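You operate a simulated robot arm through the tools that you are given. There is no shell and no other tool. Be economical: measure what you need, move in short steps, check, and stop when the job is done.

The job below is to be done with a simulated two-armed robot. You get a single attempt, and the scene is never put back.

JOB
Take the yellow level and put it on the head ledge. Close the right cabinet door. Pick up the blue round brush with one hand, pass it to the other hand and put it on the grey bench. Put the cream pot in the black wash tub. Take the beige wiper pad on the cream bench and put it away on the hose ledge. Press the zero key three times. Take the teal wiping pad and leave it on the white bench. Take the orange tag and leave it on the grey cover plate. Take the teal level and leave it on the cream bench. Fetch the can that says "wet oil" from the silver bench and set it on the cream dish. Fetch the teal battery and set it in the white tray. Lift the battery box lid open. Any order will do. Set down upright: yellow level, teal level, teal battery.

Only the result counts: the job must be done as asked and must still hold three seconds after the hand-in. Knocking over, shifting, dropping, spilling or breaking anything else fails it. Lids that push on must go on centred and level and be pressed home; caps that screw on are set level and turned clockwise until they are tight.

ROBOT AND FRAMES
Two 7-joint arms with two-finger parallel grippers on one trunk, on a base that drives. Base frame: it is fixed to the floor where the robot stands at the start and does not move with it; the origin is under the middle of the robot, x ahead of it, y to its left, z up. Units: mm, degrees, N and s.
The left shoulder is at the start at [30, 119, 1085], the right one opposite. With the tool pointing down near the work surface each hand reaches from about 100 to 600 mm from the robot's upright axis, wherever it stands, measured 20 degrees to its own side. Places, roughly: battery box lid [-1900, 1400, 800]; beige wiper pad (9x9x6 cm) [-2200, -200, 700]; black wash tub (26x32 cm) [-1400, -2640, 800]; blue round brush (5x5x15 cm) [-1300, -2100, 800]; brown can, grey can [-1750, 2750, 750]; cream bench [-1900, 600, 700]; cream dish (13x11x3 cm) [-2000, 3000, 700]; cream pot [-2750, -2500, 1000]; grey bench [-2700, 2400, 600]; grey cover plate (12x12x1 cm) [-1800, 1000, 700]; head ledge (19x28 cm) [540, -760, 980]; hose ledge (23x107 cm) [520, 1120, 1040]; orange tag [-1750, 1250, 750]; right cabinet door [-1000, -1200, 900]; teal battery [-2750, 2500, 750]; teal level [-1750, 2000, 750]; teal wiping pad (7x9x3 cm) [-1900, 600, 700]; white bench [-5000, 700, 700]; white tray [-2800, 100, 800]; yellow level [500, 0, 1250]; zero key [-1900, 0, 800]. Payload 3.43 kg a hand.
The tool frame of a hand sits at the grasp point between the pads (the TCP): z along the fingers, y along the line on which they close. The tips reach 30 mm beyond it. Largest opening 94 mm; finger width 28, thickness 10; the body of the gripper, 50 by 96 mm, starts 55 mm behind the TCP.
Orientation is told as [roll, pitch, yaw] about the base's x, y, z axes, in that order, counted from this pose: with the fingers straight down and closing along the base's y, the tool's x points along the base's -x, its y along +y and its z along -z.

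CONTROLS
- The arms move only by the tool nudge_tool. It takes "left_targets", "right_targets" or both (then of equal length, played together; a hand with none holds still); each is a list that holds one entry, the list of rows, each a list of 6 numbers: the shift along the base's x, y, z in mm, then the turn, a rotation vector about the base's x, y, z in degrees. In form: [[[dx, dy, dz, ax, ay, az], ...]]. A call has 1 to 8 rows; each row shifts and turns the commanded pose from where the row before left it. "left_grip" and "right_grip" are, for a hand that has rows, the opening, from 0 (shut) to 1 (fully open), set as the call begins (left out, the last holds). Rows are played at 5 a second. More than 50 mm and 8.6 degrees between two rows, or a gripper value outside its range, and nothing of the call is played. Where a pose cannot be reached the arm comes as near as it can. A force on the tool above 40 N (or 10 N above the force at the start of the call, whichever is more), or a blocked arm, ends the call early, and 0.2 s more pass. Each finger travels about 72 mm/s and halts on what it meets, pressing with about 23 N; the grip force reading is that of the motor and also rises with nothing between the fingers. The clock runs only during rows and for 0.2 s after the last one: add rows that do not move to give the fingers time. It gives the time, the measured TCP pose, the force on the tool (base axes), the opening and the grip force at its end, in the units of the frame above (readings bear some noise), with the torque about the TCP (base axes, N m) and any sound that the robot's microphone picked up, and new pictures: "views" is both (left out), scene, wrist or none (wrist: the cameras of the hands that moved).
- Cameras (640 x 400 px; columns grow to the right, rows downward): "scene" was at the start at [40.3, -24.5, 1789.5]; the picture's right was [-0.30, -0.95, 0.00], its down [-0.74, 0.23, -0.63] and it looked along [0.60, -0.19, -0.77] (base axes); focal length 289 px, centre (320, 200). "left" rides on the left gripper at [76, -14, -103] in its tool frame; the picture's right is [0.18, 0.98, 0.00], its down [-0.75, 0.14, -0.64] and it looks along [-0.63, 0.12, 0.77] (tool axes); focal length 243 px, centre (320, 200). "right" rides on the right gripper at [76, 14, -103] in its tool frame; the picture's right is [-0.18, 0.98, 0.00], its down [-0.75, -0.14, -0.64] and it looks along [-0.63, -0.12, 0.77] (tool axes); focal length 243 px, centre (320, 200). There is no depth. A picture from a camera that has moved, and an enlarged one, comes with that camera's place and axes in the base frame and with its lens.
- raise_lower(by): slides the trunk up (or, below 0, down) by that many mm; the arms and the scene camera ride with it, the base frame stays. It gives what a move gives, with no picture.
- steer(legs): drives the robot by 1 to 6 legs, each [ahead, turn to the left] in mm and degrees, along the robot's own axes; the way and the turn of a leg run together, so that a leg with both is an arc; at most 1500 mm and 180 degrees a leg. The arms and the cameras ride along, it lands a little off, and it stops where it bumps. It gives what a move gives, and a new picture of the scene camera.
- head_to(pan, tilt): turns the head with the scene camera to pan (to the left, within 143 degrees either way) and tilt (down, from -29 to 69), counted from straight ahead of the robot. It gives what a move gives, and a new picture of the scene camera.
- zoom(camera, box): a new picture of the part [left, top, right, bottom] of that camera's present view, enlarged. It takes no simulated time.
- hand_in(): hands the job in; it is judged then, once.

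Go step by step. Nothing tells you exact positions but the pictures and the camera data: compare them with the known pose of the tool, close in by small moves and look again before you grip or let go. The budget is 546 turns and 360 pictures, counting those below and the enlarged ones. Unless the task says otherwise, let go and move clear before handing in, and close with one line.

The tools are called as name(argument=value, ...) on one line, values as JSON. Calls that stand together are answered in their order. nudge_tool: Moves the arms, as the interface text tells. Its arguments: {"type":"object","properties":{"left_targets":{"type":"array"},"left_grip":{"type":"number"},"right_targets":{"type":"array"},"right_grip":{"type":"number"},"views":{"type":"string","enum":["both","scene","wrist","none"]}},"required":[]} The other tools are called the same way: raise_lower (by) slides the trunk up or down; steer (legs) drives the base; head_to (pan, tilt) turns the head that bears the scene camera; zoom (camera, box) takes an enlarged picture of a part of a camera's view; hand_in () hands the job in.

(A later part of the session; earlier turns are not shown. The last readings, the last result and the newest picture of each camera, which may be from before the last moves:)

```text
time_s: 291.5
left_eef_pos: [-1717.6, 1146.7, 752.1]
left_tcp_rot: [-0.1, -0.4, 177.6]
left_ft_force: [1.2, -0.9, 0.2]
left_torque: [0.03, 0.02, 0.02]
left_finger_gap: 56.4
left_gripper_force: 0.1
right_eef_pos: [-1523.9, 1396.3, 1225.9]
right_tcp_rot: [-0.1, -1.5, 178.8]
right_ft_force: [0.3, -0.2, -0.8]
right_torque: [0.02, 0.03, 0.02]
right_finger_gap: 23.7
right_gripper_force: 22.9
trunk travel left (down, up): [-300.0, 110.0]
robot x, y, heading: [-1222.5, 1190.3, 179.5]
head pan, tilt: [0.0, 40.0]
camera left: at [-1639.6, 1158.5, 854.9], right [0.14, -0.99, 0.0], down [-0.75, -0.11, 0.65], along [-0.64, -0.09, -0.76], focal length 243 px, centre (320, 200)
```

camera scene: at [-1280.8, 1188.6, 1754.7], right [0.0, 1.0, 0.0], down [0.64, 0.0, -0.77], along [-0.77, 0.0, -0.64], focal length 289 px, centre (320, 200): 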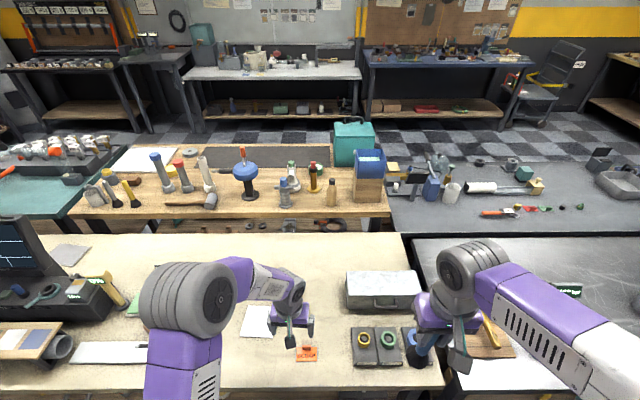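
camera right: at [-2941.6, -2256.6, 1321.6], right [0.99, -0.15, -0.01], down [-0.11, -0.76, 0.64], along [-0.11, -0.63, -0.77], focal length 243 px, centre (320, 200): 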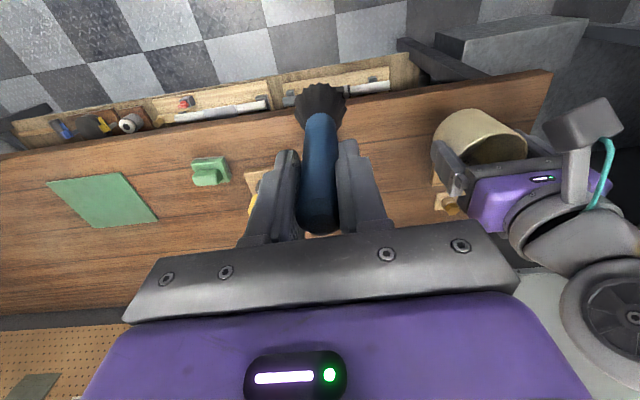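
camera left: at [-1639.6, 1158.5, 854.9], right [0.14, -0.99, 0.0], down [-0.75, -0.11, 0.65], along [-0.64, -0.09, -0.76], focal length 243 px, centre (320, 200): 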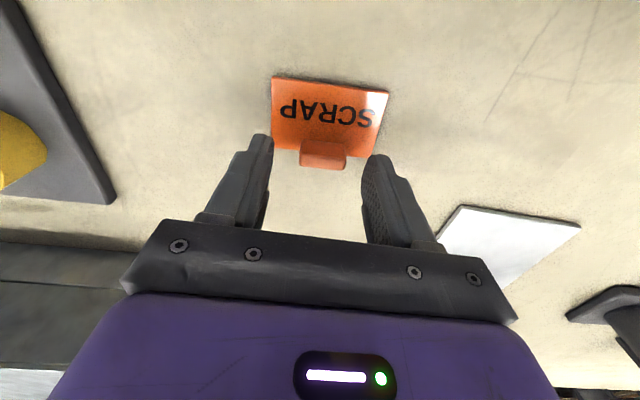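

nudge_tool(left_targets=[[[3, 0, -10, 0, 0, 0], [0, 0, -5, 0, 0, 0]]], views="none")

nudge_tool(left_targets=[[[0, 0, 0, 0, 0, 0], [0, 0, 0, 0, 0, 0], [0, 0, 0, 0, 0, 0], [0, 0, 0, 0, 0, 0]]], left_grip=0, views="wrist")

```text
time_s: 292.1
left_eef_pos: [-1713.8, 1145.4, 738.3]
left_tcp_rot: [0.0, -0.3, 177.6]
left_ft_force: [-0.1, 0.2, 0.1]
left_torque: [-0.01, 0.02, -0.01]
left_finger_gap: 56.6
left_gripper_force: 0.1
right_eef_pos: [-1523.8, 1396.7, 1226.2]
right_tcp_rot: [0.0, -1.5, 178.7]
right_ft_force: [-0.7, 0.2, -1.3]
right_torque: [0.02, -0.02, -0.01]
right_finger_gap: 23.8
right_gripper_force: 23.4
trunk travel left (down, up): [-300.0, 110.0]
robot x, y, heading: [-1223.5, 1188.5, 179.6]
head pan, tilt: [0.0, 40.0]
```

```text
time_s: 293.1
left_eef_pos: [-1713.3, 1145.6, 738.4]
left_tcp_rot: [0.0, -0.4, 177.7]
left_ft_force: [0.2, 0.5, 0.2]
left_torque: [-0.01, -0.01, -0.01]
left_finger_gap: 28.9
left_gripper_force: 23.0
right_eef_pos: [-1522.9, 1397.1, 1225.7]
right_tcp_rot: [0.0, -1.5, 178.8]
right_ft_force: [0.0, -0.7, -1.9]
right_torque: [-0.01, -0.01, 0.01]
right_finger_gap: 24.0
right_gripper_force: 22.2
trunk travel left (down, up): [-300.0, 110.0]
robot x, y, heading: [-1224.8, 1190.2, 179.6]
head pan, tilt: [0.0, 40.0]
camera left: at [-1636.3, 1157.7, 840.0], right [0.14, -0.99, 0.0], down [-0.75, -0.11, 0.65], along [-0.64, -0.09, -0.76], focal length 243 px, centre (320, 200)
```

left: 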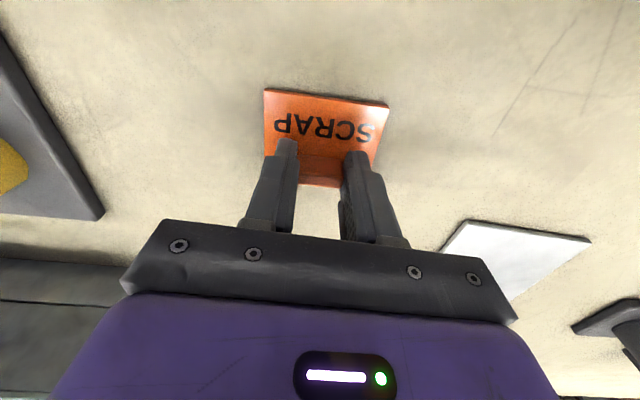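

Tab gripped. I lift and carry the tag over the plate.

nudge_tool(left_targets=[[[0, 0, 40, 0, 0, 0], [0, 0, 30, 0, 0, 0], [-28, -40, 0, 0, 0, 0], [-28, -40, 0, 0, 0, 0], [-28, -40, 0, 0, 0, 0], [-25, -40, 0, 0, 0, 0], [-14, -21, 0, 0, 0, 0]]], views="wrist")

```text
time_s: 294.7
left_eef_pos: [-1837.2, 964.0, 807.7]
left_tcp_rot: [-0.1, -0.4, 177.5]
left_ft_force: [0.2, -0.3, -0.2]
left_torque: [0.01, 0.02, 0.01]
left_finger_gap: 28.7
left_gripper_force: 23.0
right_eef_pos: [-1523.2, 1396.9, 1226.9]
right_tcp_rot: [-0.1, -1.5, 178.6]
right_ft_force: [0.5, 0.5, -0.1]
right_torque: [0.03, -0.04, -0.02]
right_finger_gap: 23.7
right_gripper_force: 23.2
trunk travel left (down, up): [-300.0, 110.0]
robot x, y, heading: [-1221.1, 1190.6, 179.7]
head pan, tilt: [0.0, 40.0]
camera left: at [-1759.5, 975.7, 910.0], right [0.14, -0.99, 0.0], down [-0.76, -0.11, 0.65], along [-0.64, -0.09, -0.76], focal length 243 px, centre (320, 200)
```

left: 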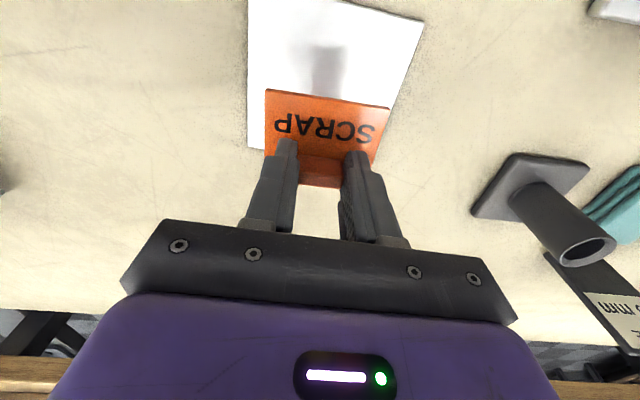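

Well placed over the plate. I lower until it touches, then release.

nudge_tool(left_targets=[[[0, 0, -30, 0, 0, 0], [0, 0, -20, 0, 0, 0], [0, 0, -6, 0, 0, 0]]], views="none")

nudge_tool(left_targets=[[[0, 0, -4, 0, 0, 0], [0, 0, -3, 0, 0, 0]]], views="wrist")

```text
time_s: 295.5
left_eef_pos: [-1835.1, 965.0, 753.5]
left_tcp_rot: [-0.1, -0.3, 177.7]
left_ft_force: [-0.9, -0.3, -0.3]
left_torque: [-0.02, 0.02, 0.0]
left_finger_gap: 28.6
left_gripper_force: 22.9
right_eef_pos: [-1523.4, 1396.6, 1227.5]
right_tcp_rot: [0.1, -1.5, 178.6]
right_ft_force: [-0.7, -0.4, -0.8]
right_torque: [0.02, 0.01, 0.02]
right_finger_gap: 23.8
right_gripper_force: 23.6
trunk travel left (down, up): [-300.0, 110.0]
robot x, y, heading: [-1222.1, 1187.0, 179.8]
head pan, tilt: [0.0, 40.0]
```

```text
time_s: 296.1
left_eef_pos: [-1831.5, 964.6, 748.9]
left_tcp_rot: [0.0, -0.5, 177.6]
left_ft_force: [-0.7, -0.3, -0.4]
left_torque: [-0.01, 0.0, 0.01]
left_finger_gap: 28.7
left_gripper_force: 22.6
left hand out of reach, approached as far as the arm can: row 1
right_eef_pos: [-1523.4, 1395.8, 1226.1]
right_tcp_rot: [0.0, -1.4, 178.7]
right_ft_force: [0.1, -0.9, -1.4]
right_torque: [0.04, -0.05, 0.01]
right_finger_gap: 23.8
right_gripper_force: 22.8
trunk travel left (down, up): [-300.0, 110.0]
robot x, y, heading: [-1221.6, 1189.8, 179.7]
head pan, tilt: [0.0, 40.0]
camera left: at [-1754.4, 976.1, 849.3], right [0.14, -0.99, 0.0], down [-0.75, -0.11, 0.65], along [-0.64, -0.09, -0.76], focal length 243 px, centre (320, 200)
```

left: 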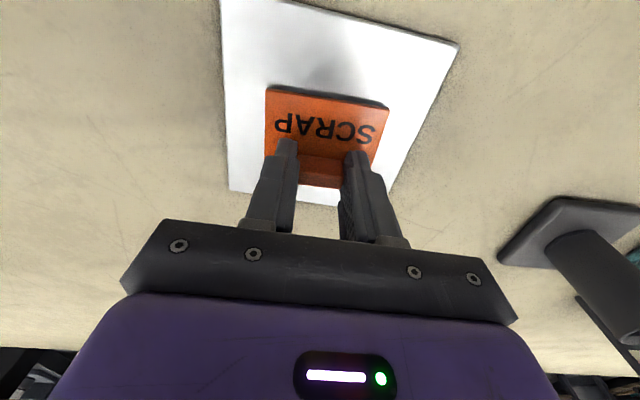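

At the edge of reach; I shift 10 mm toward the robot and lower on.

nudge_tool(left_targets=[[[10, 0, 0, 0, 0, 0], [2, 0, -4, 0, 0, 0], [2, 0, -4, 0, 0, 0]]], views="none")

nudge_tool(left_targets=[[[1, 0, -3, 0, 0, 0], [0, 0, -3, 0, 0, 0]]], views="wrist")

```text
time_s: 296.9
left_eef_pos: [-1820.5, 963.5, 743.5]
left_tcp_rot: [0.1, -0.9, 177.6]
left_ft_force: [-2.9, -0.9, 22.3]
left_torque: [0.02, -0.11, 0.06]
left_finger_gap: 28.8
left_gripper_force: 22.9
right_eef_pos: [-1522.3, 1397.5, 1227.4]
right_tcp_rot: [0.0, -1.6, 178.6]
right_ft_force: [0.2, 0.3, -0.2]
right_torque: [0.0, -0.03, -0.01]
right_finger_gap: 23.8
right_gripper_force: 22.6
trunk travel left (down, up): [-300.0, 110.0]
robot x, y, heading: [-1222.9, 1188.5, 179.9]
head pan, tilt: [0.0, 40.0]
```

```text
time_s: 297.6
left_eef_pos: [-1823.8, 963.6, 740.0]
left_tcp_rot: [-0.1, -1.2, 177.8]
left_ft_force: [5.0, 0.9, 18.4]
left_torque: [-0.01, -0.34, 0.02]
left_finger_gap: 28.9
left_gripper_force: 22.5
right_eef_pos: [-1521.4, 1396.3, 1226.8]
right_tcp_rot: [-0.1, -1.5, 178.7]
right_ft_force: [-0.1, 0.2, -1.0]
right_torque: [-0.01, -0.03, -0.01]
right_finger_gap: 23.4
right_gripper_force: 22.6
trunk travel left (down, up): [-300.0, 110.0]
robot x, y, heading: [-1224.4, 1189.5, 180.3]
head pan, tilt: [0.0, 40.0]
stopped in row 2 (left hand): the force on the tool passed its limit at 41 N (the readings are from after the stop); the commanded pose is now the measured one
camera left: at [-1743.9, 976.1, 840.9], right [0.14, -0.99, 0.0], down [-0.75, -0.11, 0.66], along [-0.65, -0.09, -0.75], focal length 243 px, centre (320, 200)
```

left: 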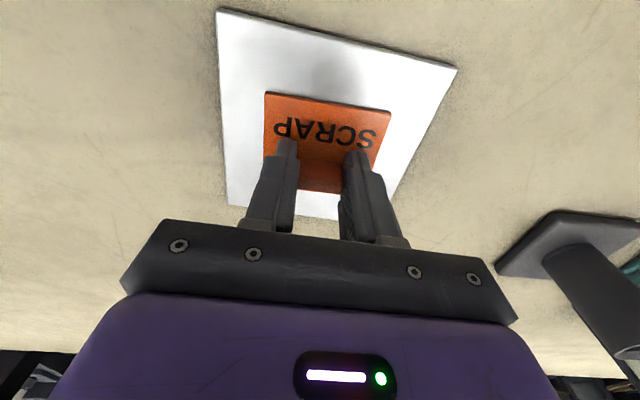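

Tag is down on the plate. I release and rise.

nudge_tool(left_targets=[[[0, 0, 3, 0, 0, 0], [0, 0, 0, 0, 0, 0], [0, 0, 0, 0, 0, 0]]], left_grip=0.6, views="none")

nudge_tool(left_targets=[[[0, 0, 30, 0, 0, 0], [5, 0, 45, 0, 0, 0], [20, 0, 45, 0, 0, 0], [30, 0, 35, 0, 0, 0]]])

```text
time_s: 298.4
left_eef_pos: [-1821.9, 964.0, 740.1]
left_tcp_rot: [0.0, -1.0, 177.7]
left_ft_force: [-0.8, -1.9, 4.6]
left_torque: [0.0, -0.09, 0.0]
left_finger_gap: 54.9
left_gripper_force: 0.1
right_eef_pos: [-1523.4, 1396.7, 1226.7]
right_tcp_rot: [0.0, -1.5, 178.6]
right_ft_force: [-0.5, -1.1, -0.5]
right_torque: [0.0, -0.05, -0.01]
right_finger_gap: 24.0
right_gripper_force: 23.5
trunk travel left (down, up): [-300.0, 110.0]
robot x, y, heading: [-1218.9, 1189.8, 179.9]
head pan, tilt: [0.0, 40.0]
```

```text
time_s: 299.4
left_eef_pos: [-1768.8, 960.7, 897.7]
left_tcp_rot: [0.1, -1.0, 177.7]
left_ft_force: [-0.3, -0.9, -0.4]
left_torque: [0.04, 0.0, -0.03]
left_finger_gap: 56.5
left_gripper_force: 0.0
right_eef_pos: [-1522.1, 1396.6, 1227.6]
right_tcp_rot: [0.1, -1.6, 178.6]
right_ft_force: [0.4, -0.1, -0.6]
right_torque: [-0.02, 0.02, -0.01]
right_finger_gap: 23.8
right_gripper_force: 23.2
trunk travel left (down, up): [-300.0, 110.0]
robot x, y, heading: [-1221.8, 1191.5, 179.8]
head pan, tilt: [0.0, 40.0]
camera scene: at [-1278.0, 1187.9, 1754.8], right [0.0, 1.0, 0.0], down [0.64, 0.0, -0.77], along [-0.77, 0.0, -0.64], focal length 289 px, centre (320, 200)
camera left: at [-1690.2, 972.9, 998.7], right [0.14, -0.99, 0.0], down [-0.75, -0.11, 0.66], along [-0.65, -0.09, -0.75], focal length 243 px, centre (320, 200)
```

scene: 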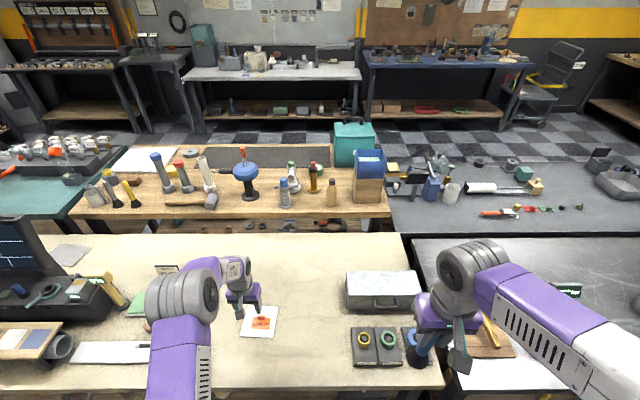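
left: 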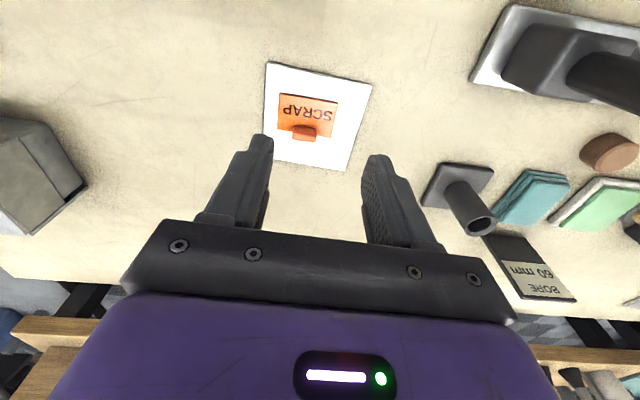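

The tag lies on the plate. Next the battery box (front face x≈-1879, y 1297–1590, top z≈798); I shift the robot to be in front of it and look closely.

nudge_tool(left_targets=[[[45, 10, 10, 0, 0, 0], [45, 10, 10, 0, 0, 0], [45, 10, 10, 0, 0, 0], [45, 10, 10, 0, 0, 0]]], views="none")

steer(legs=[[0, -90], [300, 0], [0, 90], [120, 0]])

zoom(camera="scene", box=[200, 220, 420, 400])

```text
time_s: 300.4
left_eef_pos: [-1587.4, 1005.6, 937.0]
left_tcp_rot: [0.1, -1.0, 177.7]
left_ft_force: [-0.2, 0.0, 0.2]
left_torque: [0.01, 0.02, 0.0]
left_finger_gap: 56.5
left_gripper_force: 0.0
right_eef_pos: [-1522.4, 1397.9, 1226.3]
right_tcp_rot: [0.0, -1.5, 178.6]
right_ft_force: [0.6, 0.4, -0.6]
right_torque: [0.02, 0.01, 0.0]
right_finger_gap: 23.8
right_gripper_force: 23.1
trunk travel left (down, up): [-300.0, 110.0]
robot x, y, heading: [-1222.8, 1191.1, 179.7]
head pan, tilt: [0.0, 40.0]
```

```text
time_s: 311.0
left_eef_pos: [-1703.2, 1320.3, 936.9]
left_tcp_rot: [0.0, -1.0, 176.2]
left_ft_force: [-0.6, -0.3, -0.3]
left_torque: [0.0, -0.01, -0.02]
left_finger_gap: 56.3
left_gripper_force: 0.1
right_eef_pos: [-1630.6, 1709.9, 1226.1]
right_tcp_rot: [0.0, -1.5, 177.2]
right_ft_force: [-0.2, -0.3, -1.2]
right_torque: [-0.01, -0.01, 0.01]
right_finger_gap: 24.0
right_gripper_force: 23.0
trunk travel left (down, up): [-300.0, 110.0]
robot x, y, heading: [-1331.5, 1492.9, 178.3]
head pan, tilt: [0.0, 40.0]
camera scene: at [-1391.4, 1494.7, 1754.7], right [0.03, 1.0, 0.0], down [0.64, -0.02, -0.77], along [-0.77, 0.02, -0.64], focal length 289 px, centre (320, 200)
```

scene: 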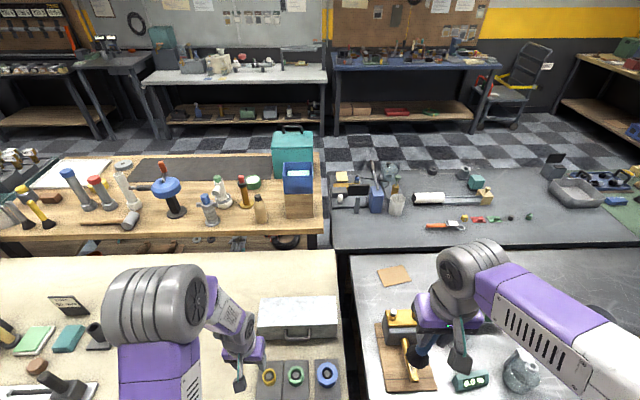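

```text
2.22 times, centred on (310, 310) of scene
camera zoom: at [-1391.4, 1494.7, 1754.7], right [0.03, 1.0, 0.0], down [0.64, -0.02, -0.77], along [-0.77, 0.02, -0.64], focal length 643 px, centre (342, -44)
```

zoom: 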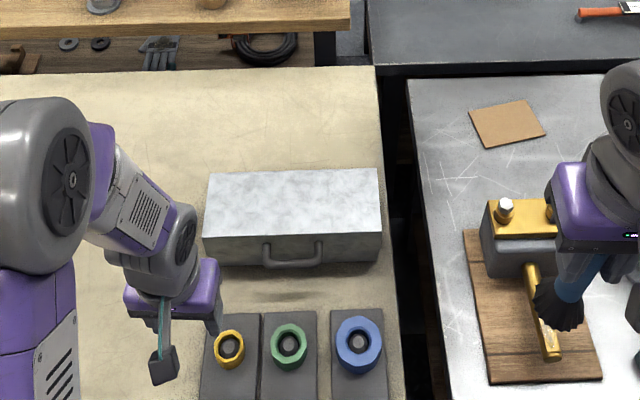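

I bring the left hand's camera in front of the box to see seam and handle.

nudge_tool(left_targets=[[[20, 40, 0, 0, 0, 2], [10, 40, -20, 0, 0, 0], [5, 30, -20, 0, 0, 0]]], views="wrist")

zoom(camera="left", box=[160, 100, 480, 260])

```text
time_s: 311.8
left_eef_pos: [-1668.8, 1430.8, 897.2]
left_tcp_rot: [0.1, -1.0, 178.2]
left_ft_force: [-0.1, 0.1, 0.3]
left_torque: [-0.03, 0.01, -0.02]
left_finger_gap: 56.4
left_gripper_force: 0.1
right_eef_pos: [-1628.6, 1711.3, 1226.2]
right_tcp_rot: [0.1, -1.5, 177.2]
right_ft_force: [0.2, 0.3, -0.9]
right_torque: [-0.03, -0.03, -0.03]
right_finger_gap: 23.7
right_gripper_force: 22.7
trunk travel left (down, up): [-300.0, 110.0]
robot x, y, heading: [-1335.2, 1494.6, 178.1]
head pan, tilt: [0.0, 40.0]
camera left: at [-1590.6, 1444.0, 998.1], right [0.15, -0.99, 0.0], down [-0.75, -0.12, 0.66], along [-0.65, -0.1, -0.76], focal length 243 px, centre (320, 200)
```

left: 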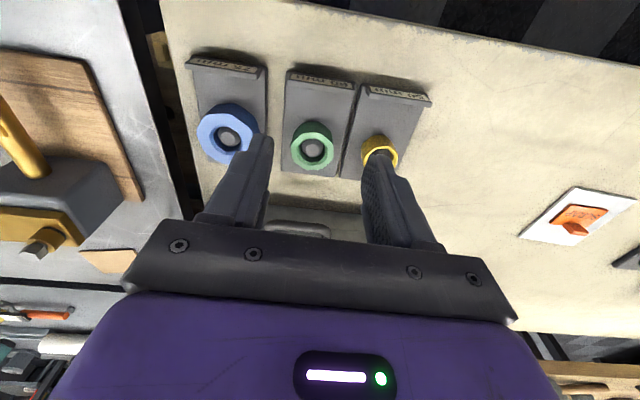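

```text
2.00 times, centred on (320, 180) of left
camera zoom: at [-1590.6, 1444.0, 998.1], right [0.15, -0.99, 0.0], down [-0.75, -0.12, 0.66], along [-0.65, -0.1, -0.76], focal length 485 px, centre (320, 240)
```

zoom: 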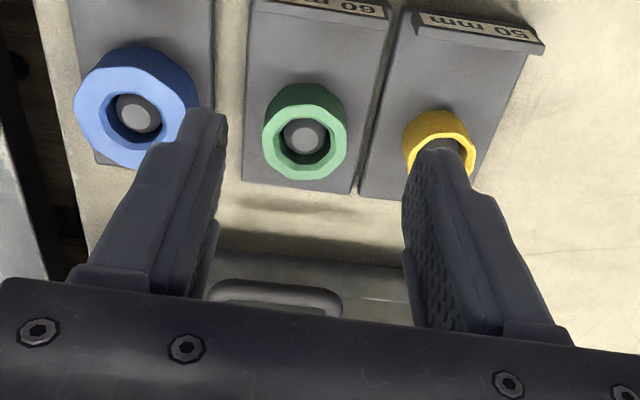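

zoom(camera="scene", box=[250, 285, 350, 350])

```text
6.15 times, centred on (300, 318) of scene
camera zoom: at [-1390.3, 1495.7, 1754.7], right [0.03, 1.0, 0.0], down [0.64, -0.02, -0.77], along [-0.77, 0.02, -0.64], focal length 1781 px, centre (443, -523)
```

zoom: 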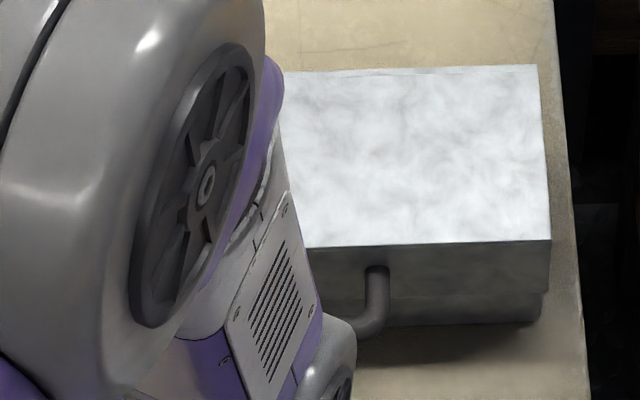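

The handle is a U-bar on the lid's front, bar near (-1847, 1433, 760), standing ~30 mm off the face. I move the camera for a clear view of it from above.

nudge_tool(left_targets=[[[-35, 0, 20, 0, 0, 0], [-35, 0, 20, 0, 0, 0], [-32, 0, 12, 0, 0, 0]]], views="none")

zoom(camera="left", box=[220, 70, 420, 210])

```text
time_s: 312.6
left_eef_pos: [-1772.7, 1431.5, 949.3]
left_tcp_rot: [0.0, -0.9, 178.2]
left_ft_force: [-0.3, 0.5, -0.3]
left_torque: [-0.01, 0.01, -0.01]
left_finger_gap: 56.5
left_gripper_force: 0.0
right_eef_pos: [-1630.8, 1709.6, 1226.3]
right_tcp_rot: [0.1, -1.5, 177.2]
right_ft_force: [-0.8, 0.0, -1.1]
right_torque: [-0.03, 0.02, 0.01]
right_finger_gap: 23.7
right_gripper_force: 23.1
trunk travel left (down, up): [-300.0, 110.0]
robot x, y, heading: [-1331.9, 1493.4, 178.0]
head pan, tilt: [0.0, 40.0]
```

```text
2.86 times, centred on (320, 140) of left
camera zoom: at [-1693.7, 1443.9, 1049.5], right [0.15, -0.99, 0.0], down [-0.75, -0.12, 0.65], along [-0.65, -0.1, -0.76], focal length 693 px, centre (320, 371)
```

zoom: 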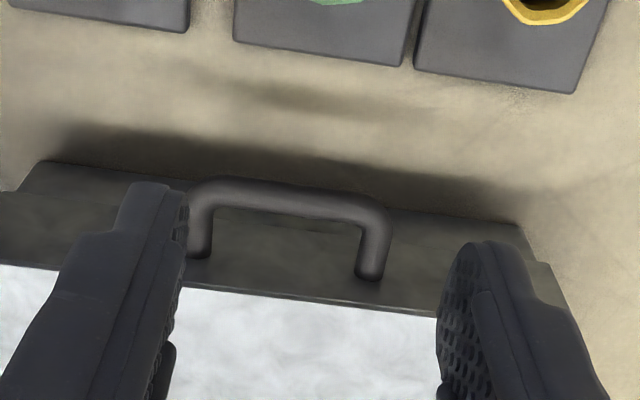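

Handle bar located at (-1839, 1435, 765), about 35 mm off the lid face. I turn the left hand 90° so it can straddle the bar front-to-back, and narrow its opening.

nudge_tool(left_targets=[[[0, 0, 5, 0, 0, -8.5], [0, 0, 5, 0, 0, -8.5], [0, 0, 5, 0, 0, -8.5], [0, 0, 5, 0, 0, -8.5], [0, 0, 5, 0, 0, -8.5], [0, 0, 5, 0, 0, -8.5], [0, 0, 0, 0, 0, -8.5], [0, 0, 0, 0, 0, -8.5]]], left_grip=0.33, views="none")

nudge_tool(left_targets=[[[0, 0, 0, 0, 0, -8.5], [0, 0, 0, 0, 0, -8.5], [0, 0, 0, 0, 0, -3.2], [0, 0, 0, 0, 8, 0], [0, 0, 0, 0, 8, 0], [0, 0, 0, 0, 8, 0], [0, 0, 0, 0, 6, 0]]])

```text
time_s: 314.4
left_eef_pos: [-1771.5, 1429.9, 978.8]
left_tcp_rot: [-0.1, -1.1, 110.0]
left_ft_force: [0.2, -0.1, 0.3]
left_torque: [0.02, 0.02, -0.04]
left_finger_gap: 30.8
left_gripper_force: 0.0
right_eef_pos: [-1629.5, 1709.6, 1225.6]
right_tcp_rot: [0.1, -1.5, 177.2]
right_ft_force: [0.4, -0.3, 0.0]
right_torque: [0.01, 0.02, 0.0]
right_finger_gap: 23.5
right_gripper_force: 23.0
trunk travel left (down, up): [-300.0, 110.0]
robot x, y, heading: [-1334.1, 1493.9, 178.6]
head pan, tilt: [0.0, 40.0]
```

```text
time_s: 316.0
left_eef_pos: [-1770.3, 1429.3, 980.0]
left_tcp_rot: [30.2, -0.9, 89.5]
left_ft_force: [0.1, 0.2, 0.1]
left_torque: [0.0, 0.04, -0.01]
left_finger_gap: 30.9
left_gripper_force: 0.2
right_eef_pos: [-1628.6, 1709.7, 1225.8]
right_tcp_rot: [0.1, -1.5, 177.1]
right_ft_force: [0.2, 0.3, -1.0]
right_torque: [0.02, 0.0, -0.02]
right_finger_gap: 23.7
right_gripper_force: 22.8
trunk travel left (down, up): [-300.0, 110.0]
robot x, y, heading: [-1330.2, 1495.4, 178.5]
head pan, tilt: [0.0, 40.0]
camera scene: at [-1390.5, 1494.2, 1754.7], right [0.03, 1.0, 0.0], down [0.64, -0.02, -0.77], along [-0.77, 0.02, -0.64], focal length 289 px, centre (320, 200)
camera left: at [-1706.8, 1352.4, 1059.6], right [-0.85, -0.18, 0.49], down [0.21, 0.74, 0.64], along [-0.48, 0.64, -0.59], focal length 243 px, centre (320, 200)
```

scene: 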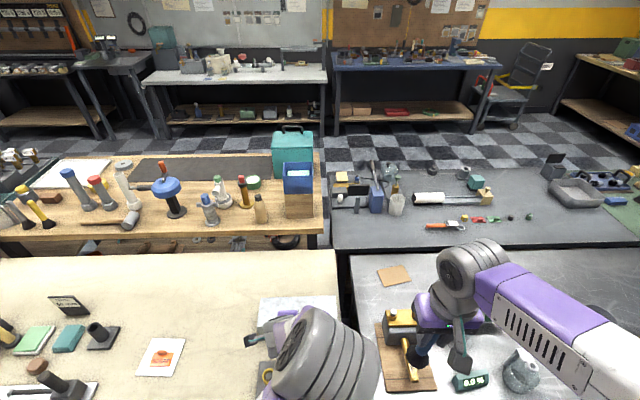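
left: 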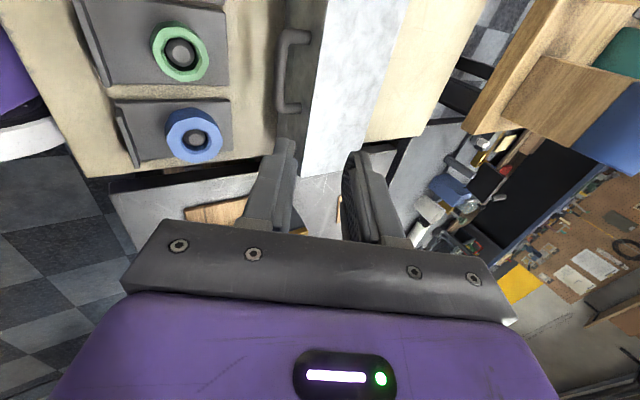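

The bar checks out at (-1842, 1434, 765). I move to the pre-grasp point in line with the fingers.

nudge_tool(left_targets=[[[-7, 2, -43, 0, 0, 0], [-7, 2, -43, 0, 0, 0], [-7, 1, -44, 0, 0, 0]]], views="wrist")

```text
time_s: 316.8
left_eef_pos: [-1792.6, 1436.2, 847.5]
left_tcp_rot: [30.1, -0.9, 89.5]
left_ft_force: [-0.9, -0.2, -0.2]
left_torque: [-0.04, 0.0, -0.02]
left_finger_gap: 30.8
left_gripper_force: 0.0
right_eef_pos: [-1628.9, 1709.4, 1225.7]
right_tcp_rot: [0.0, -1.5, 177.2]
right_ft_force: [-0.1, 0.3, -0.1]
right_torque: [-0.04, -0.02, 0.0]
right_finger_gap: 23.6
right_gripper_force: 23.6
trunk travel left (down, up): [-300.0, 110.0]
robot x, y, heading: [-1331.2, 1496.0, 178.2]
head pan, tilt: [0.0, 40.0]
camera left: at [-1729.3, 1359.0, 927.5], right [-0.85, -0.18, 0.49], down [0.21, 0.74, 0.64], along [-0.48, 0.64, -0.59], focal length 243 px, centre (320, 200)
```

left: 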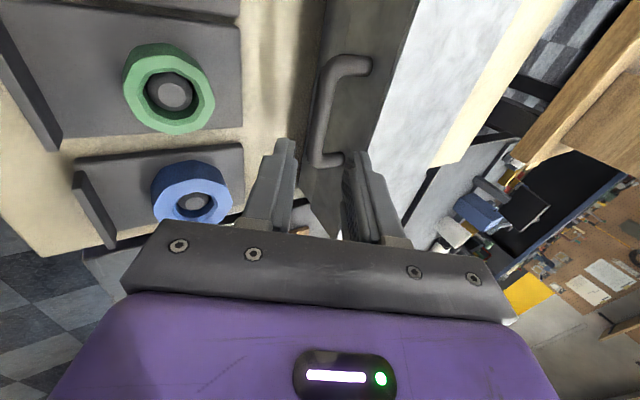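

Bar lies centred between the fingers. I advance onto it and close.

nudge_tool(left_targets=[[[-17, -1, -32, 0, 0, 0], [-17, -1, -32, 0, 0, 0]]], views="wrist")

```text
time_s: 317.4
left_eef_pos: [-1824.3, 1433.9, 783.9]
left_tcp_rot: [30.0, -0.8, 89.5]
left_ft_force: [0.3, 0.6, 0.4]
left_torque: [0.01, 0.0, -0.02]
left_finger_gap: 31.1
left_gripper_force: 0.1
right_eef_pos: [-1630.0, 1709.0, 1226.3]
right_tcp_rot: [0.1, -1.4, 177.2]
right_ft_force: [0.5, 0.3, -1.4]
right_torque: [0.01, -0.01, 0.0]
right_finger_gap: 23.8
right_gripper_force: 22.6
trunk travel left (down, up): [-300.0, 110.0]
robot x, y, heading: [-1333.3, 1492.2, 178.4]
head pan, tilt: [0.0, 40.0]
camera left: at [-1761.7, 1357.0, 863.6], right [-0.85, -0.18, 0.49], down [0.21, 0.74, 0.64], along [-0.48, 0.64, -0.6], focal length 243 px, centre (320, 200)
```

left: 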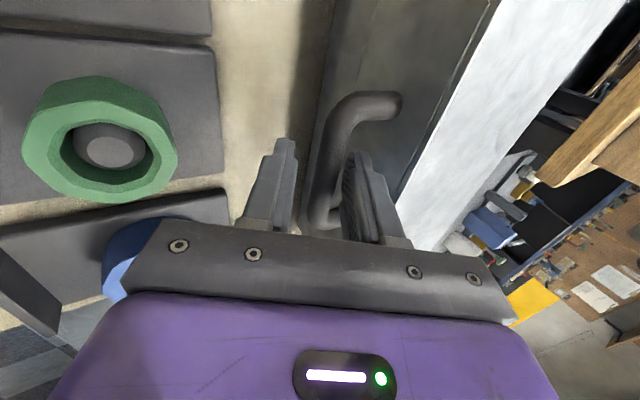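

nudge_tool(left_targets=[[[0, 0, 0, 0, 0, 0], [0, 0, 0, 0, 0, 0], [0, 0, 0, 0, 0, 0]]], left_grip=0, views="none")

nudge_tool(left_targets=[[[-2, 0, 12, 0, 0, 0], [-3, 0, 12, 0, 0, 0], [-5, 0, 12, 0, 0, 0]]])

```text
time_s: 318.2
left_eef_pos: [-1827.8, 1434.0, 786.1]
left_tcp_rot: [30.4, -1.0, 89.6]
left_ft_force: [-19.3, -2.7, 13.7]
left_torque: [0.61, 0.37, 1.17]
left_finger_gap: 13.7
left_gripper_force: 44.7
right_eef_pos: [-1630.0, 1710.0, 1226.5]
right_tcp_rot: [0.0, -1.5, 177.1]
right_ft_force: [0.2, -0.5, -1.6]
right_torque: [-0.02, -0.03, -0.03]
right_finger_gap: 23.5
right_gripper_force: 23.3
trunk travel left (down, up): [-300.0, 110.0]
robot x, y, heading: [-1334.2, 1495.6, 178.2]
head pan, tilt: [0.0, 40.0]
```

```text
time_s: 319.0
left_eef_pos: [-1825.9, 1435.0, 818.4]
left_tcp_rot: [29.2, -0.5, 89.4]
left_ft_force: [35.1, 7.5, -3.2]
left_torque: [0.46, -0.71, 1.22]
left_finger_gap: 13.8
left_gripper_force: 45.0
right_eef_pos: [-1623.9, 1710.7, 1226.3]
right_tcp_rot: [0.0, -1.6, 177.1]
right_ft_force: [-0.7, -0.6, -0.5]
right_torque: [-0.02, 0.01, -0.01]
right_finger_gap: 23.7
right_gripper_force: 22.9
trunk travel left (down, up): [-300.0, 110.0]
robot x, y, heading: [-1334.7, 1493.8, 178.3]
head pan, tilt: [0.0, 40.0]
camera scene: at [-1384.7, 1495.8, 1754.9], right [0.03, 1.0, 0.0], down [0.64, -0.02, -0.77], along [-0.77, 0.02, -0.64], focal length 289 px, centre (320, 200)
camera left: at [-1763.3, 1357.6, 899.5], right [-0.86, -0.18, 0.48], down [0.2, 0.75, 0.64], along [-0.47, 0.64, -0.61], focal length 243 px, centre (320, 200)
```

scene: 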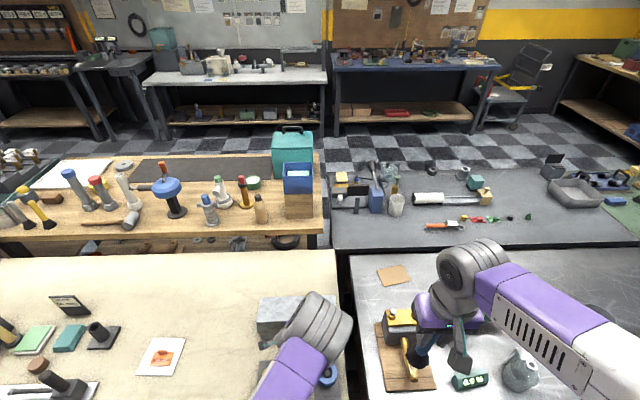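
left: 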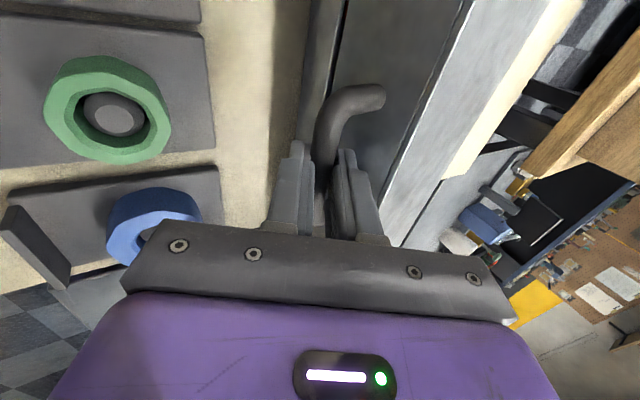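

The lid is rising; its hinge seems level with the top back edge. I follow the arc upward.

nudge_tool(left_targets=[[[6, 0, 20, 0, 0, 0], [-4, 0, 20, 0, 0, 0], [-7, 0, 20, 0, 0, 0], [-10, 0, 18, 0, 0, 0]]], views="wrist")

```text
time_s: 320.0
left_eef_pos: [-1853.9, 1433.5, 899.6]
left_tcp_rot: [30.3, -0.8, 89.3]
left_ft_force: [-2.6, 2.7, -3.2]
left_torque: [0.53, -0.01, 0.55]
left_finger_gap: 13.6
left_gripper_force: 44.9
right_eef_pos: [-1629.8, 1710.4, 1225.8]
right_tcp_rot: [-0.1, -1.5, 177.3]
right_ft_force: [0.2, 0.4, -0.3]
right_torque: [0.02, 0.03, 0.01]
right_finger_gap: 23.6
right_gripper_force: 22.4
trunk travel left (down, up): [-300.0, 110.0]
robot x, y, heading: [-1332.0, 1495.0, 178.3]
head pan, tilt: [0.0, 40.0]
camera left: at [-1790.6, 1356.5, 979.5], right [-0.85, -0.18, 0.49], down [0.21, 0.74, 0.64], along [-0.48, 0.65, -0.59], focal length 243 px, centre (320, 200)
```

left: 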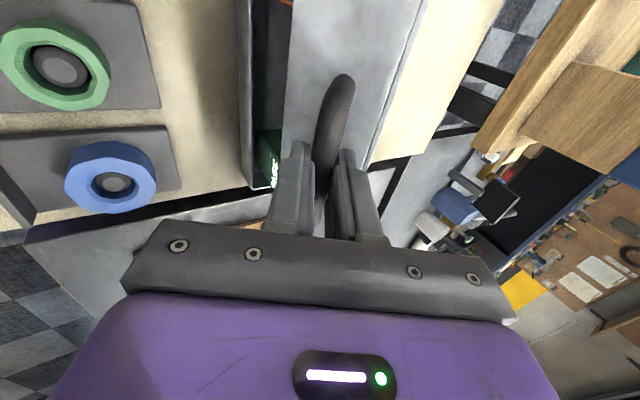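

nudge_tool(left_targets=[[[-13, 0, 16, 0, 0, 0], [-15, 0, 14, 0, 0, 0], [-17, 0, 11, 0, 0, 0], [-18, 0, 9, 0, 0, 0]]], views="wrist")

```text
time_s: 321.0
left_eef_pos: [-1913.5, 1433.5, 949.3]
left_tcp_rot: [29.9, -0.9, 89.4]
left_ft_force: [0.3, 2.5, -4.8]
left_torque: [0.32, -0.19, -0.16]
left_finger_gap: 13.8
left_gripper_force: 44.9
right_eef_pos: [-1629.8, 1709.9, 1226.4]
right_tcp_rot: [0.0, -1.4, 177.1]
right_ft_force: [0.5, -0.4, -0.8]
right_torque: [-0.02, -0.01, 0.03]
right_finger_gap: 23.4
right_gripper_force: 23.1
trunk travel left (down, up): [-300.0, 110.0]
robot x, y, heading: [-1331.2, 1492.9, 178.2]
head pan, tilt: [0.0, 40.0]
camera left: at [-1850.6, 1356.2, 1030.0], right [-0.85, -0.18, 0.49], down [0.21, 0.74, 0.64], along [-0.48, 0.64, -0.6], focal length 243 px, centre (320, 200)
```

left: 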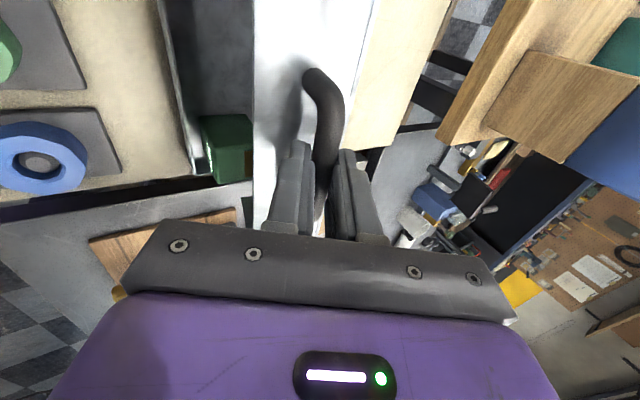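

nudge_tool(left_targets=[[[-19, 0, 7, 0, 0, 0], [-20, 0, 4, 0, 0, 0], [-20, 0, 1, 0, 0, 0], [-18, 0, -1, 0, 0, 0]]])

```text
time_s: 322.1
left_eef_pos: [-1976.4, 1431.9, 956.5]
left_tcp_rot: [28.7, -0.4, 89.6]
left_ft_force: [28.7, -3.1, 22.8]
left_torque: [-0.69, -0.27, -0.52]
left_finger_gap: 13.3
left_gripper_force: 45.6
right_eef_pos: [-1624.2, 1708.9, 1228.1]
right_tcp_rot: [-0.1, -1.7, 177.2]
right_ft_force: [-0.3, 0.4, -0.4]
right_torque: [0.02, -0.02, 0.06]
right_finger_gap: 23.6
right_gripper_force: 23.1
trunk travel left (down, up): [-300.0, 110.0]
robot x, y, heading: [-1334.0, 1494.1, 178.2]
head pan, tilt: [0.0, 40.0]
stopped in row 4 (left hand): the force on the tool passed its limit at 61 N (the readings are from after the stop); the commanded pose is now the measured one
camera scene: at [-1383.7, 1493.9, 1755.3], right [0.03, 1.0, 0.0], down [0.64, -0.02, -0.77], along [-0.77, 0.02, -0.64], focal length 289 px, centre (320, 200)
camera left: at [-1915.5, 1356.5, 1038.8], right [-0.86, -0.18, 0.47], down [0.19, 0.75, 0.64], along [-0.47, 0.64, -0.61], focal length 243 px, centre (320, 200)
```

scene: 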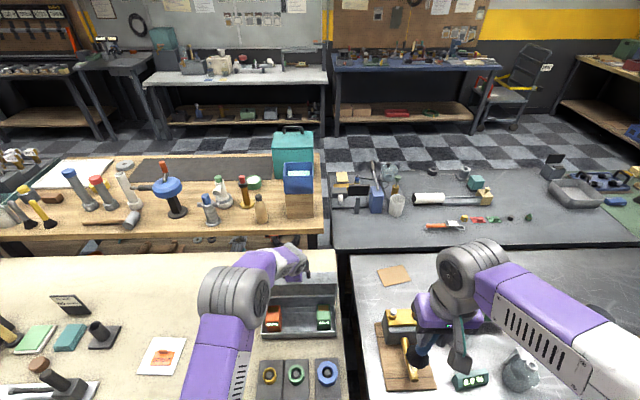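
left: 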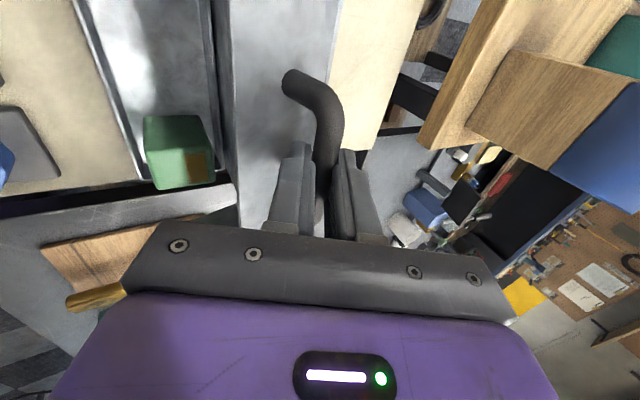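

The lid reached its stop, past vertical (about 105°). I open the fingers a little and back out along their line.

nudge_tool(left_targets=[[[2, 0, 0, 0, 0, 0], [0, 0, 0, 0, 0, 0]]], left_grip=0.3, views="none")

nudge_tool(left_targets=[[[12, 0, 21, 0, 0, 0], [15, 0, 26, 0, 0, 0], [15, 0, 26, 0, 0, 0]]])

```text
time_s: 322.7
left_eef_pos: [-1980.3, 1434.4, 954.3]
left_tcp_rot: [28.7, -0.5, 89.7]
left_ft_force: [0.5, 0.0, 2.8]
left_torque: [-0.02, -0.05, -0.01]
left_finger_gap: 27.6
left_gripper_force: 0.1
right_eef_pos: [-1627.1, 1709.6, 1226.0]
right_tcp_rot: [0.0, -1.5, 177.2]
right_ft_force: [-0.2, -0.5, -0.7]
right_torque: [-0.01, -0.01, -0.02]
right_finger_gap: 23.5
right_gripper_force: 23.0
trunk travel left (down, up): [-300.0, 110.0]
robot x, y, heading: [-1334.4, 1492.0, 178.2]
head pan, tilt: [0.0, 40.0]
```

```text
time_s: 323.5
left_eef_pos: [-1936.4, 1433.6, 1027.2]
left_tcp_rot: [28.6, -0.6, 89.6]
left_ft_force: [-0.1, 0.1, 0.9]
left_torque: [-0.02, 0.0, 0.03]
left_finger_gap: 28.4
left_gripper_force: 0.1
right_eef_pos: [-1627.5, 1709.1, 1226.6]
right_tcp_rot: [0.0, -1.6, 177.2]
right_ft_force: [-0.4, -0.7, -0.1]
right_torque: [-0.01, 0.02, -0.04]
right_finger_gap: 23.6
right_gripper_force: 23.0
trunk travel left (down, up): [-300.0, 110.0]
robot x, y, heading: [-1331.1, 1494.7, 178.3]
head pan, tilt: [0.0, 40.0]
camera scene: at [-1389.1, 1494.5, 1754.8], right [0.03, 1.0, 0.0], down [0.64, -0.02, -0.77], along [-0.77, 0.02, -0.64], focal length 289 px, centre (320, 200)
camera left: at [-1875.2, 1356.3, 1108.2], right [-0.86, -0.18, 0.47], down [0.19, 0.75, 0.64], along [-0.47, 0.64, -0.61], focal length 243 px, centre (320, 200)
```

scene: 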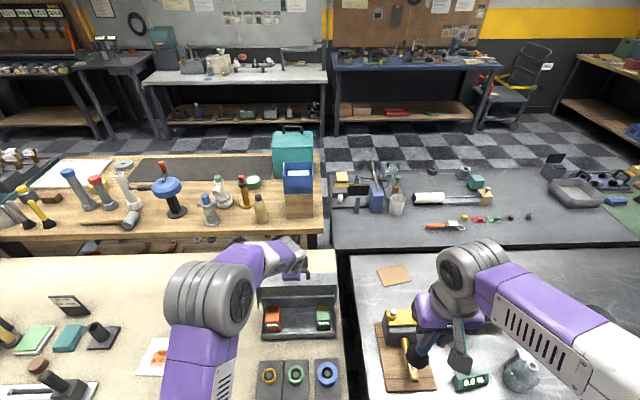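
left: 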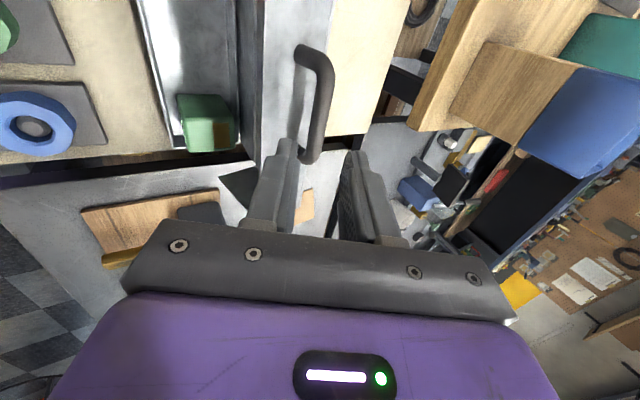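

The lid stays open. I retract and straighten the left hand, then drive north to the teal level on the silver bench.

nudge_tool(left_targets=[[[40, -10, 20, 0, -7, 4], [40, -10, 10, 0, -7, 8], [40, -10, 0, 0, -7, 8], [40, -10, 0, 0, -7.6, 4], [30, -10, 0, 0, 0, 8.5], [10, -10, 0, 0, 0, 8.5], [0, 0, 0, 0, 0, 8.5], [0, 0, 0, 0, 0, 8.5]]], left_grip=1, views="none")

nudge_tool(left_targets=[[[0, 0, 0, 0, 0, 8.5], [0, 0, 0, 0, 0, 8.5], [0, 0, 0, 0, 0, 8.5]]], views="none")

steer(legs=[[-120, 0], [0, -88], [500, 0], [0, 90]])

```text
refused: row 2 steps farther than a row can; nothing moved
```

```text
time_s: 324.3
left_eef_pos: [-1937.5, 1432.7, 1027.1]
left_tcp_rot: [28.8, -0.6, 115.3]
left_ft_force: [-0.8, 0.6, -0.6]
left_torque: [0.05, 0.01, 0.01]
left_finger_gap: 28.2
left_gripper_force: 0.1
right_eef_pos: [-1627.0, 1711.5, 1226.0]
right_tcp_rot: [0.0, -1.5, 177.2]
right_ft_force: [-1.4, -0.5, -0.6]
right_torque: [-0.02, -0.01, -0.03]
right_finger_gap: 23.5
right_gripper_force: 23.0
trunk travel left (down, up): [-300.0, 110.0]
robot x, y, heading: [-1331.7, 1494.5, 178.5]
head pan, tilt: [0.0, 40.0]
```

```text
time_s: 335.6
left_eef_pos: [-1824.3, 1903.3, 1026.0]
left_tcp_rot: [28.8, -0.5, 117.5]
left_ft_force: [0.5, 0.5, -0.1]
left_torque: [-0.01, 0.02, -0.02]
left_finger_gap: 28.4
left_gripper_force: 0.1
right_eef_pos: [-1526.8, 2195.1, 1227.1]
right_tcp_rot: [0.0, -1.7, 179.6]
right_ft_force: [-0.3, -0.2, -1.3]
right_torque: [-0.04, -0.01, 0.02]
right_finger_gap: 23.9
right_gripper_force: 23.5
trunk travel left (down, up): [-300.0, 110.0]
robot x, y, heading: [-1217.1, 1993.6, -179.4]
head pan, tilt: [0.0, 40.0]
camera scene: at [-1279.3, 1989.7, 1754.7], right [-0.01, 1.0, 0.0], down [0.64, 0.01, -0.77], along [-0.77, -0.01, -0.64], focal length 289 px, centre (320, 200)
```

scene: 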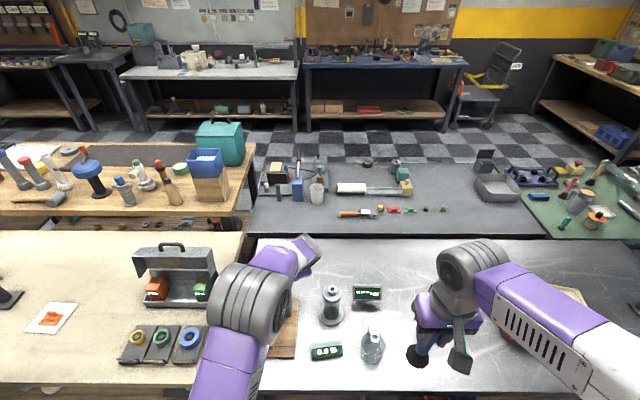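

The box lid is still open and all is well (one call was refused). I straighten the left hand now.

nudge_tool(left_targets=[[[35, 0, 0, 3.4, -6.3, 0], [35, 0, 0, 3.4, -6.3, 0], [35, 0, 0, 3.4, -6.3, 0], [35, 0, 0, 3.3, -6.3, 0], [20, 0, 0, 0, 0, 8.5], [0, 0, 0, 0, 0, 8.5], [0, 0, 0, 0, 0, 8.5], [0, 0, 0, 0, 0, 8.5]]], left_grip=1, views="none")

nudge_tool(left_targets=[[[0, 20, 0, 0, 0, 8.5], [0, 20, 0, 0, 0, 8.5], [0, 20, 0, 0, 0, 8.5]]])

```text
time_s: 337.4
left_eef_pos: [-1663.3, 1903.2, 1027.1]
left_tcp_rot: [0.2, -1.0, 152.1]
left_ft_force: [0.9, 0.9, 0.6]
left_torque: [-0.01, 0.0, 0.02]
left_finger_gap: 94.1
left_gripper_force: 0.0
right_eef_pos: [-1526.9, 2195.8, 1226.1]
right_tcp_rot: [0.1, -1.5, 179.6]
right_ft_force: [-0.7, -0.5, -1.0]
right_torque: [0.01, 0.01, 0.01]
right_finger_gap: 23.8
right_gripper_force: 23.2
trunk travel left (down, up): [-300.0, 110.0]
robot x, y, heading: [-1221.1, 1991.4, -179.4]
head pan, tilt: [0.0, 40.0]
```

```text
time_s: 338.2
left_eef_pos: [-1663.5, 1964.9, 1026.4]
left_tcp_rot: [0.2, -0.7, 177.5]
left_ft_force: [0.4, 0.7, -0.2]
left_torque: [-0.05, -0.03, -0.04]
left_finger_gap: 94.1
left_gripper_force: 0.2
right_eef_pos: [-1526.0, 2196.0, 1226.5]
right_tcp_rot: [0.0, -1.6, 179.7]
right_ft_force: [-1.0, 0.1, -0.8]
right_torque: [0.01, -0.01, 0.02]
right_finger_gap: 23.7
right_gripper_force: 22.9
trunk travel left (down, up): [-300.0, 110.0]
robot x, y, heading: [-1222.2, 1993.9, -179.6]
head pan, tilt: [0.0, 40.0]
camera scene: at [-1279.2, 1990.8, 1754.7], right [-0.01, 1.0, 0.0], down [0.64, 0.01, -0.77], along [-0.77, -0.01, -0.64], focal length 289 px, centre (320, 200)
camera left: at [-1585.1, 1976.9, 1127.5], right [0.14, -0.99, 0.0], down [-0.75, -0.11, 0.65], along [-0.65, -0.09, -0.76], focal length 243 px, centre (320, 200)
```

scene: 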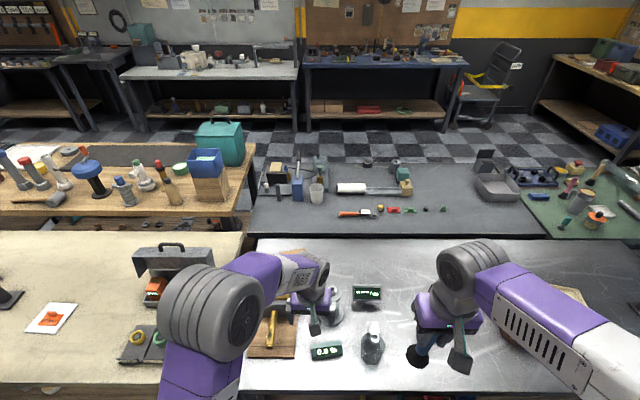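
left: 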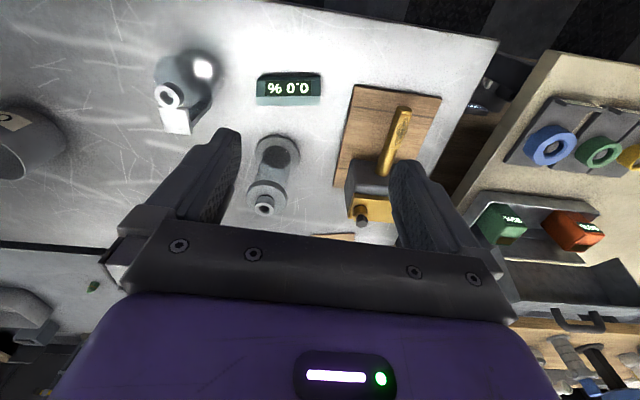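

zoom(camera="left", box=[220, 50, 360, 150])

zoom(camera="scene", box=[290, 270, 400, 370])

```text
4.00 times, centred on (290, 100) of left
camera zoom: at [-1585.1, 1976.9, 1127.5], right [0.14, -0.99, 0.0], down [-0.75, -0.11, 0.65], along [-0.65, -0.09, -0.76], focal length 970 px, centre (440, 600)
```

zoom: 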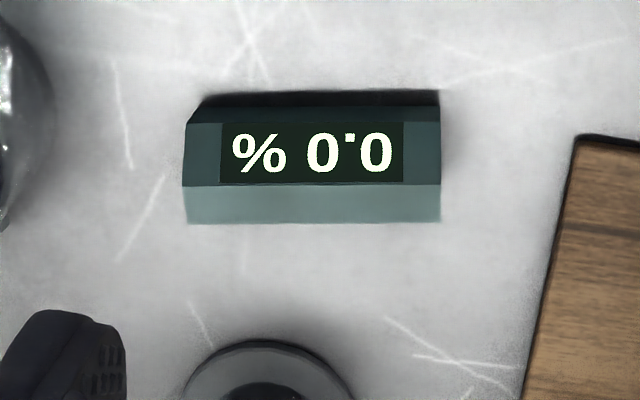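

```text
4.00 times, centred on (345, 320) of scene
camera zoom: at [-1279.2, 1990.8, 1754.7], right [-0.01, 1.0, 0.0], down [0.64, 0.01, -0.77], along [-0.77, -0.01, -0.64], focal length 1158 px, centre (220, -280)
```

zoom: 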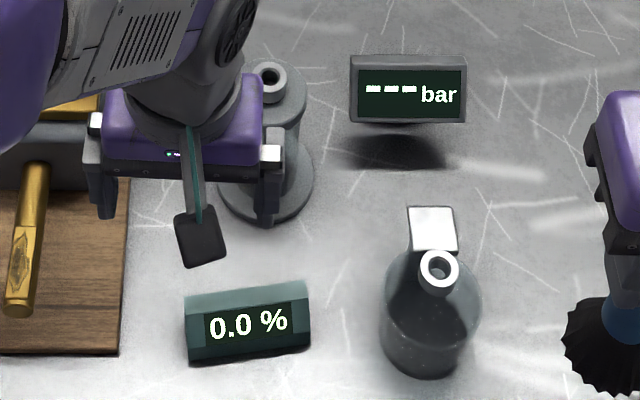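

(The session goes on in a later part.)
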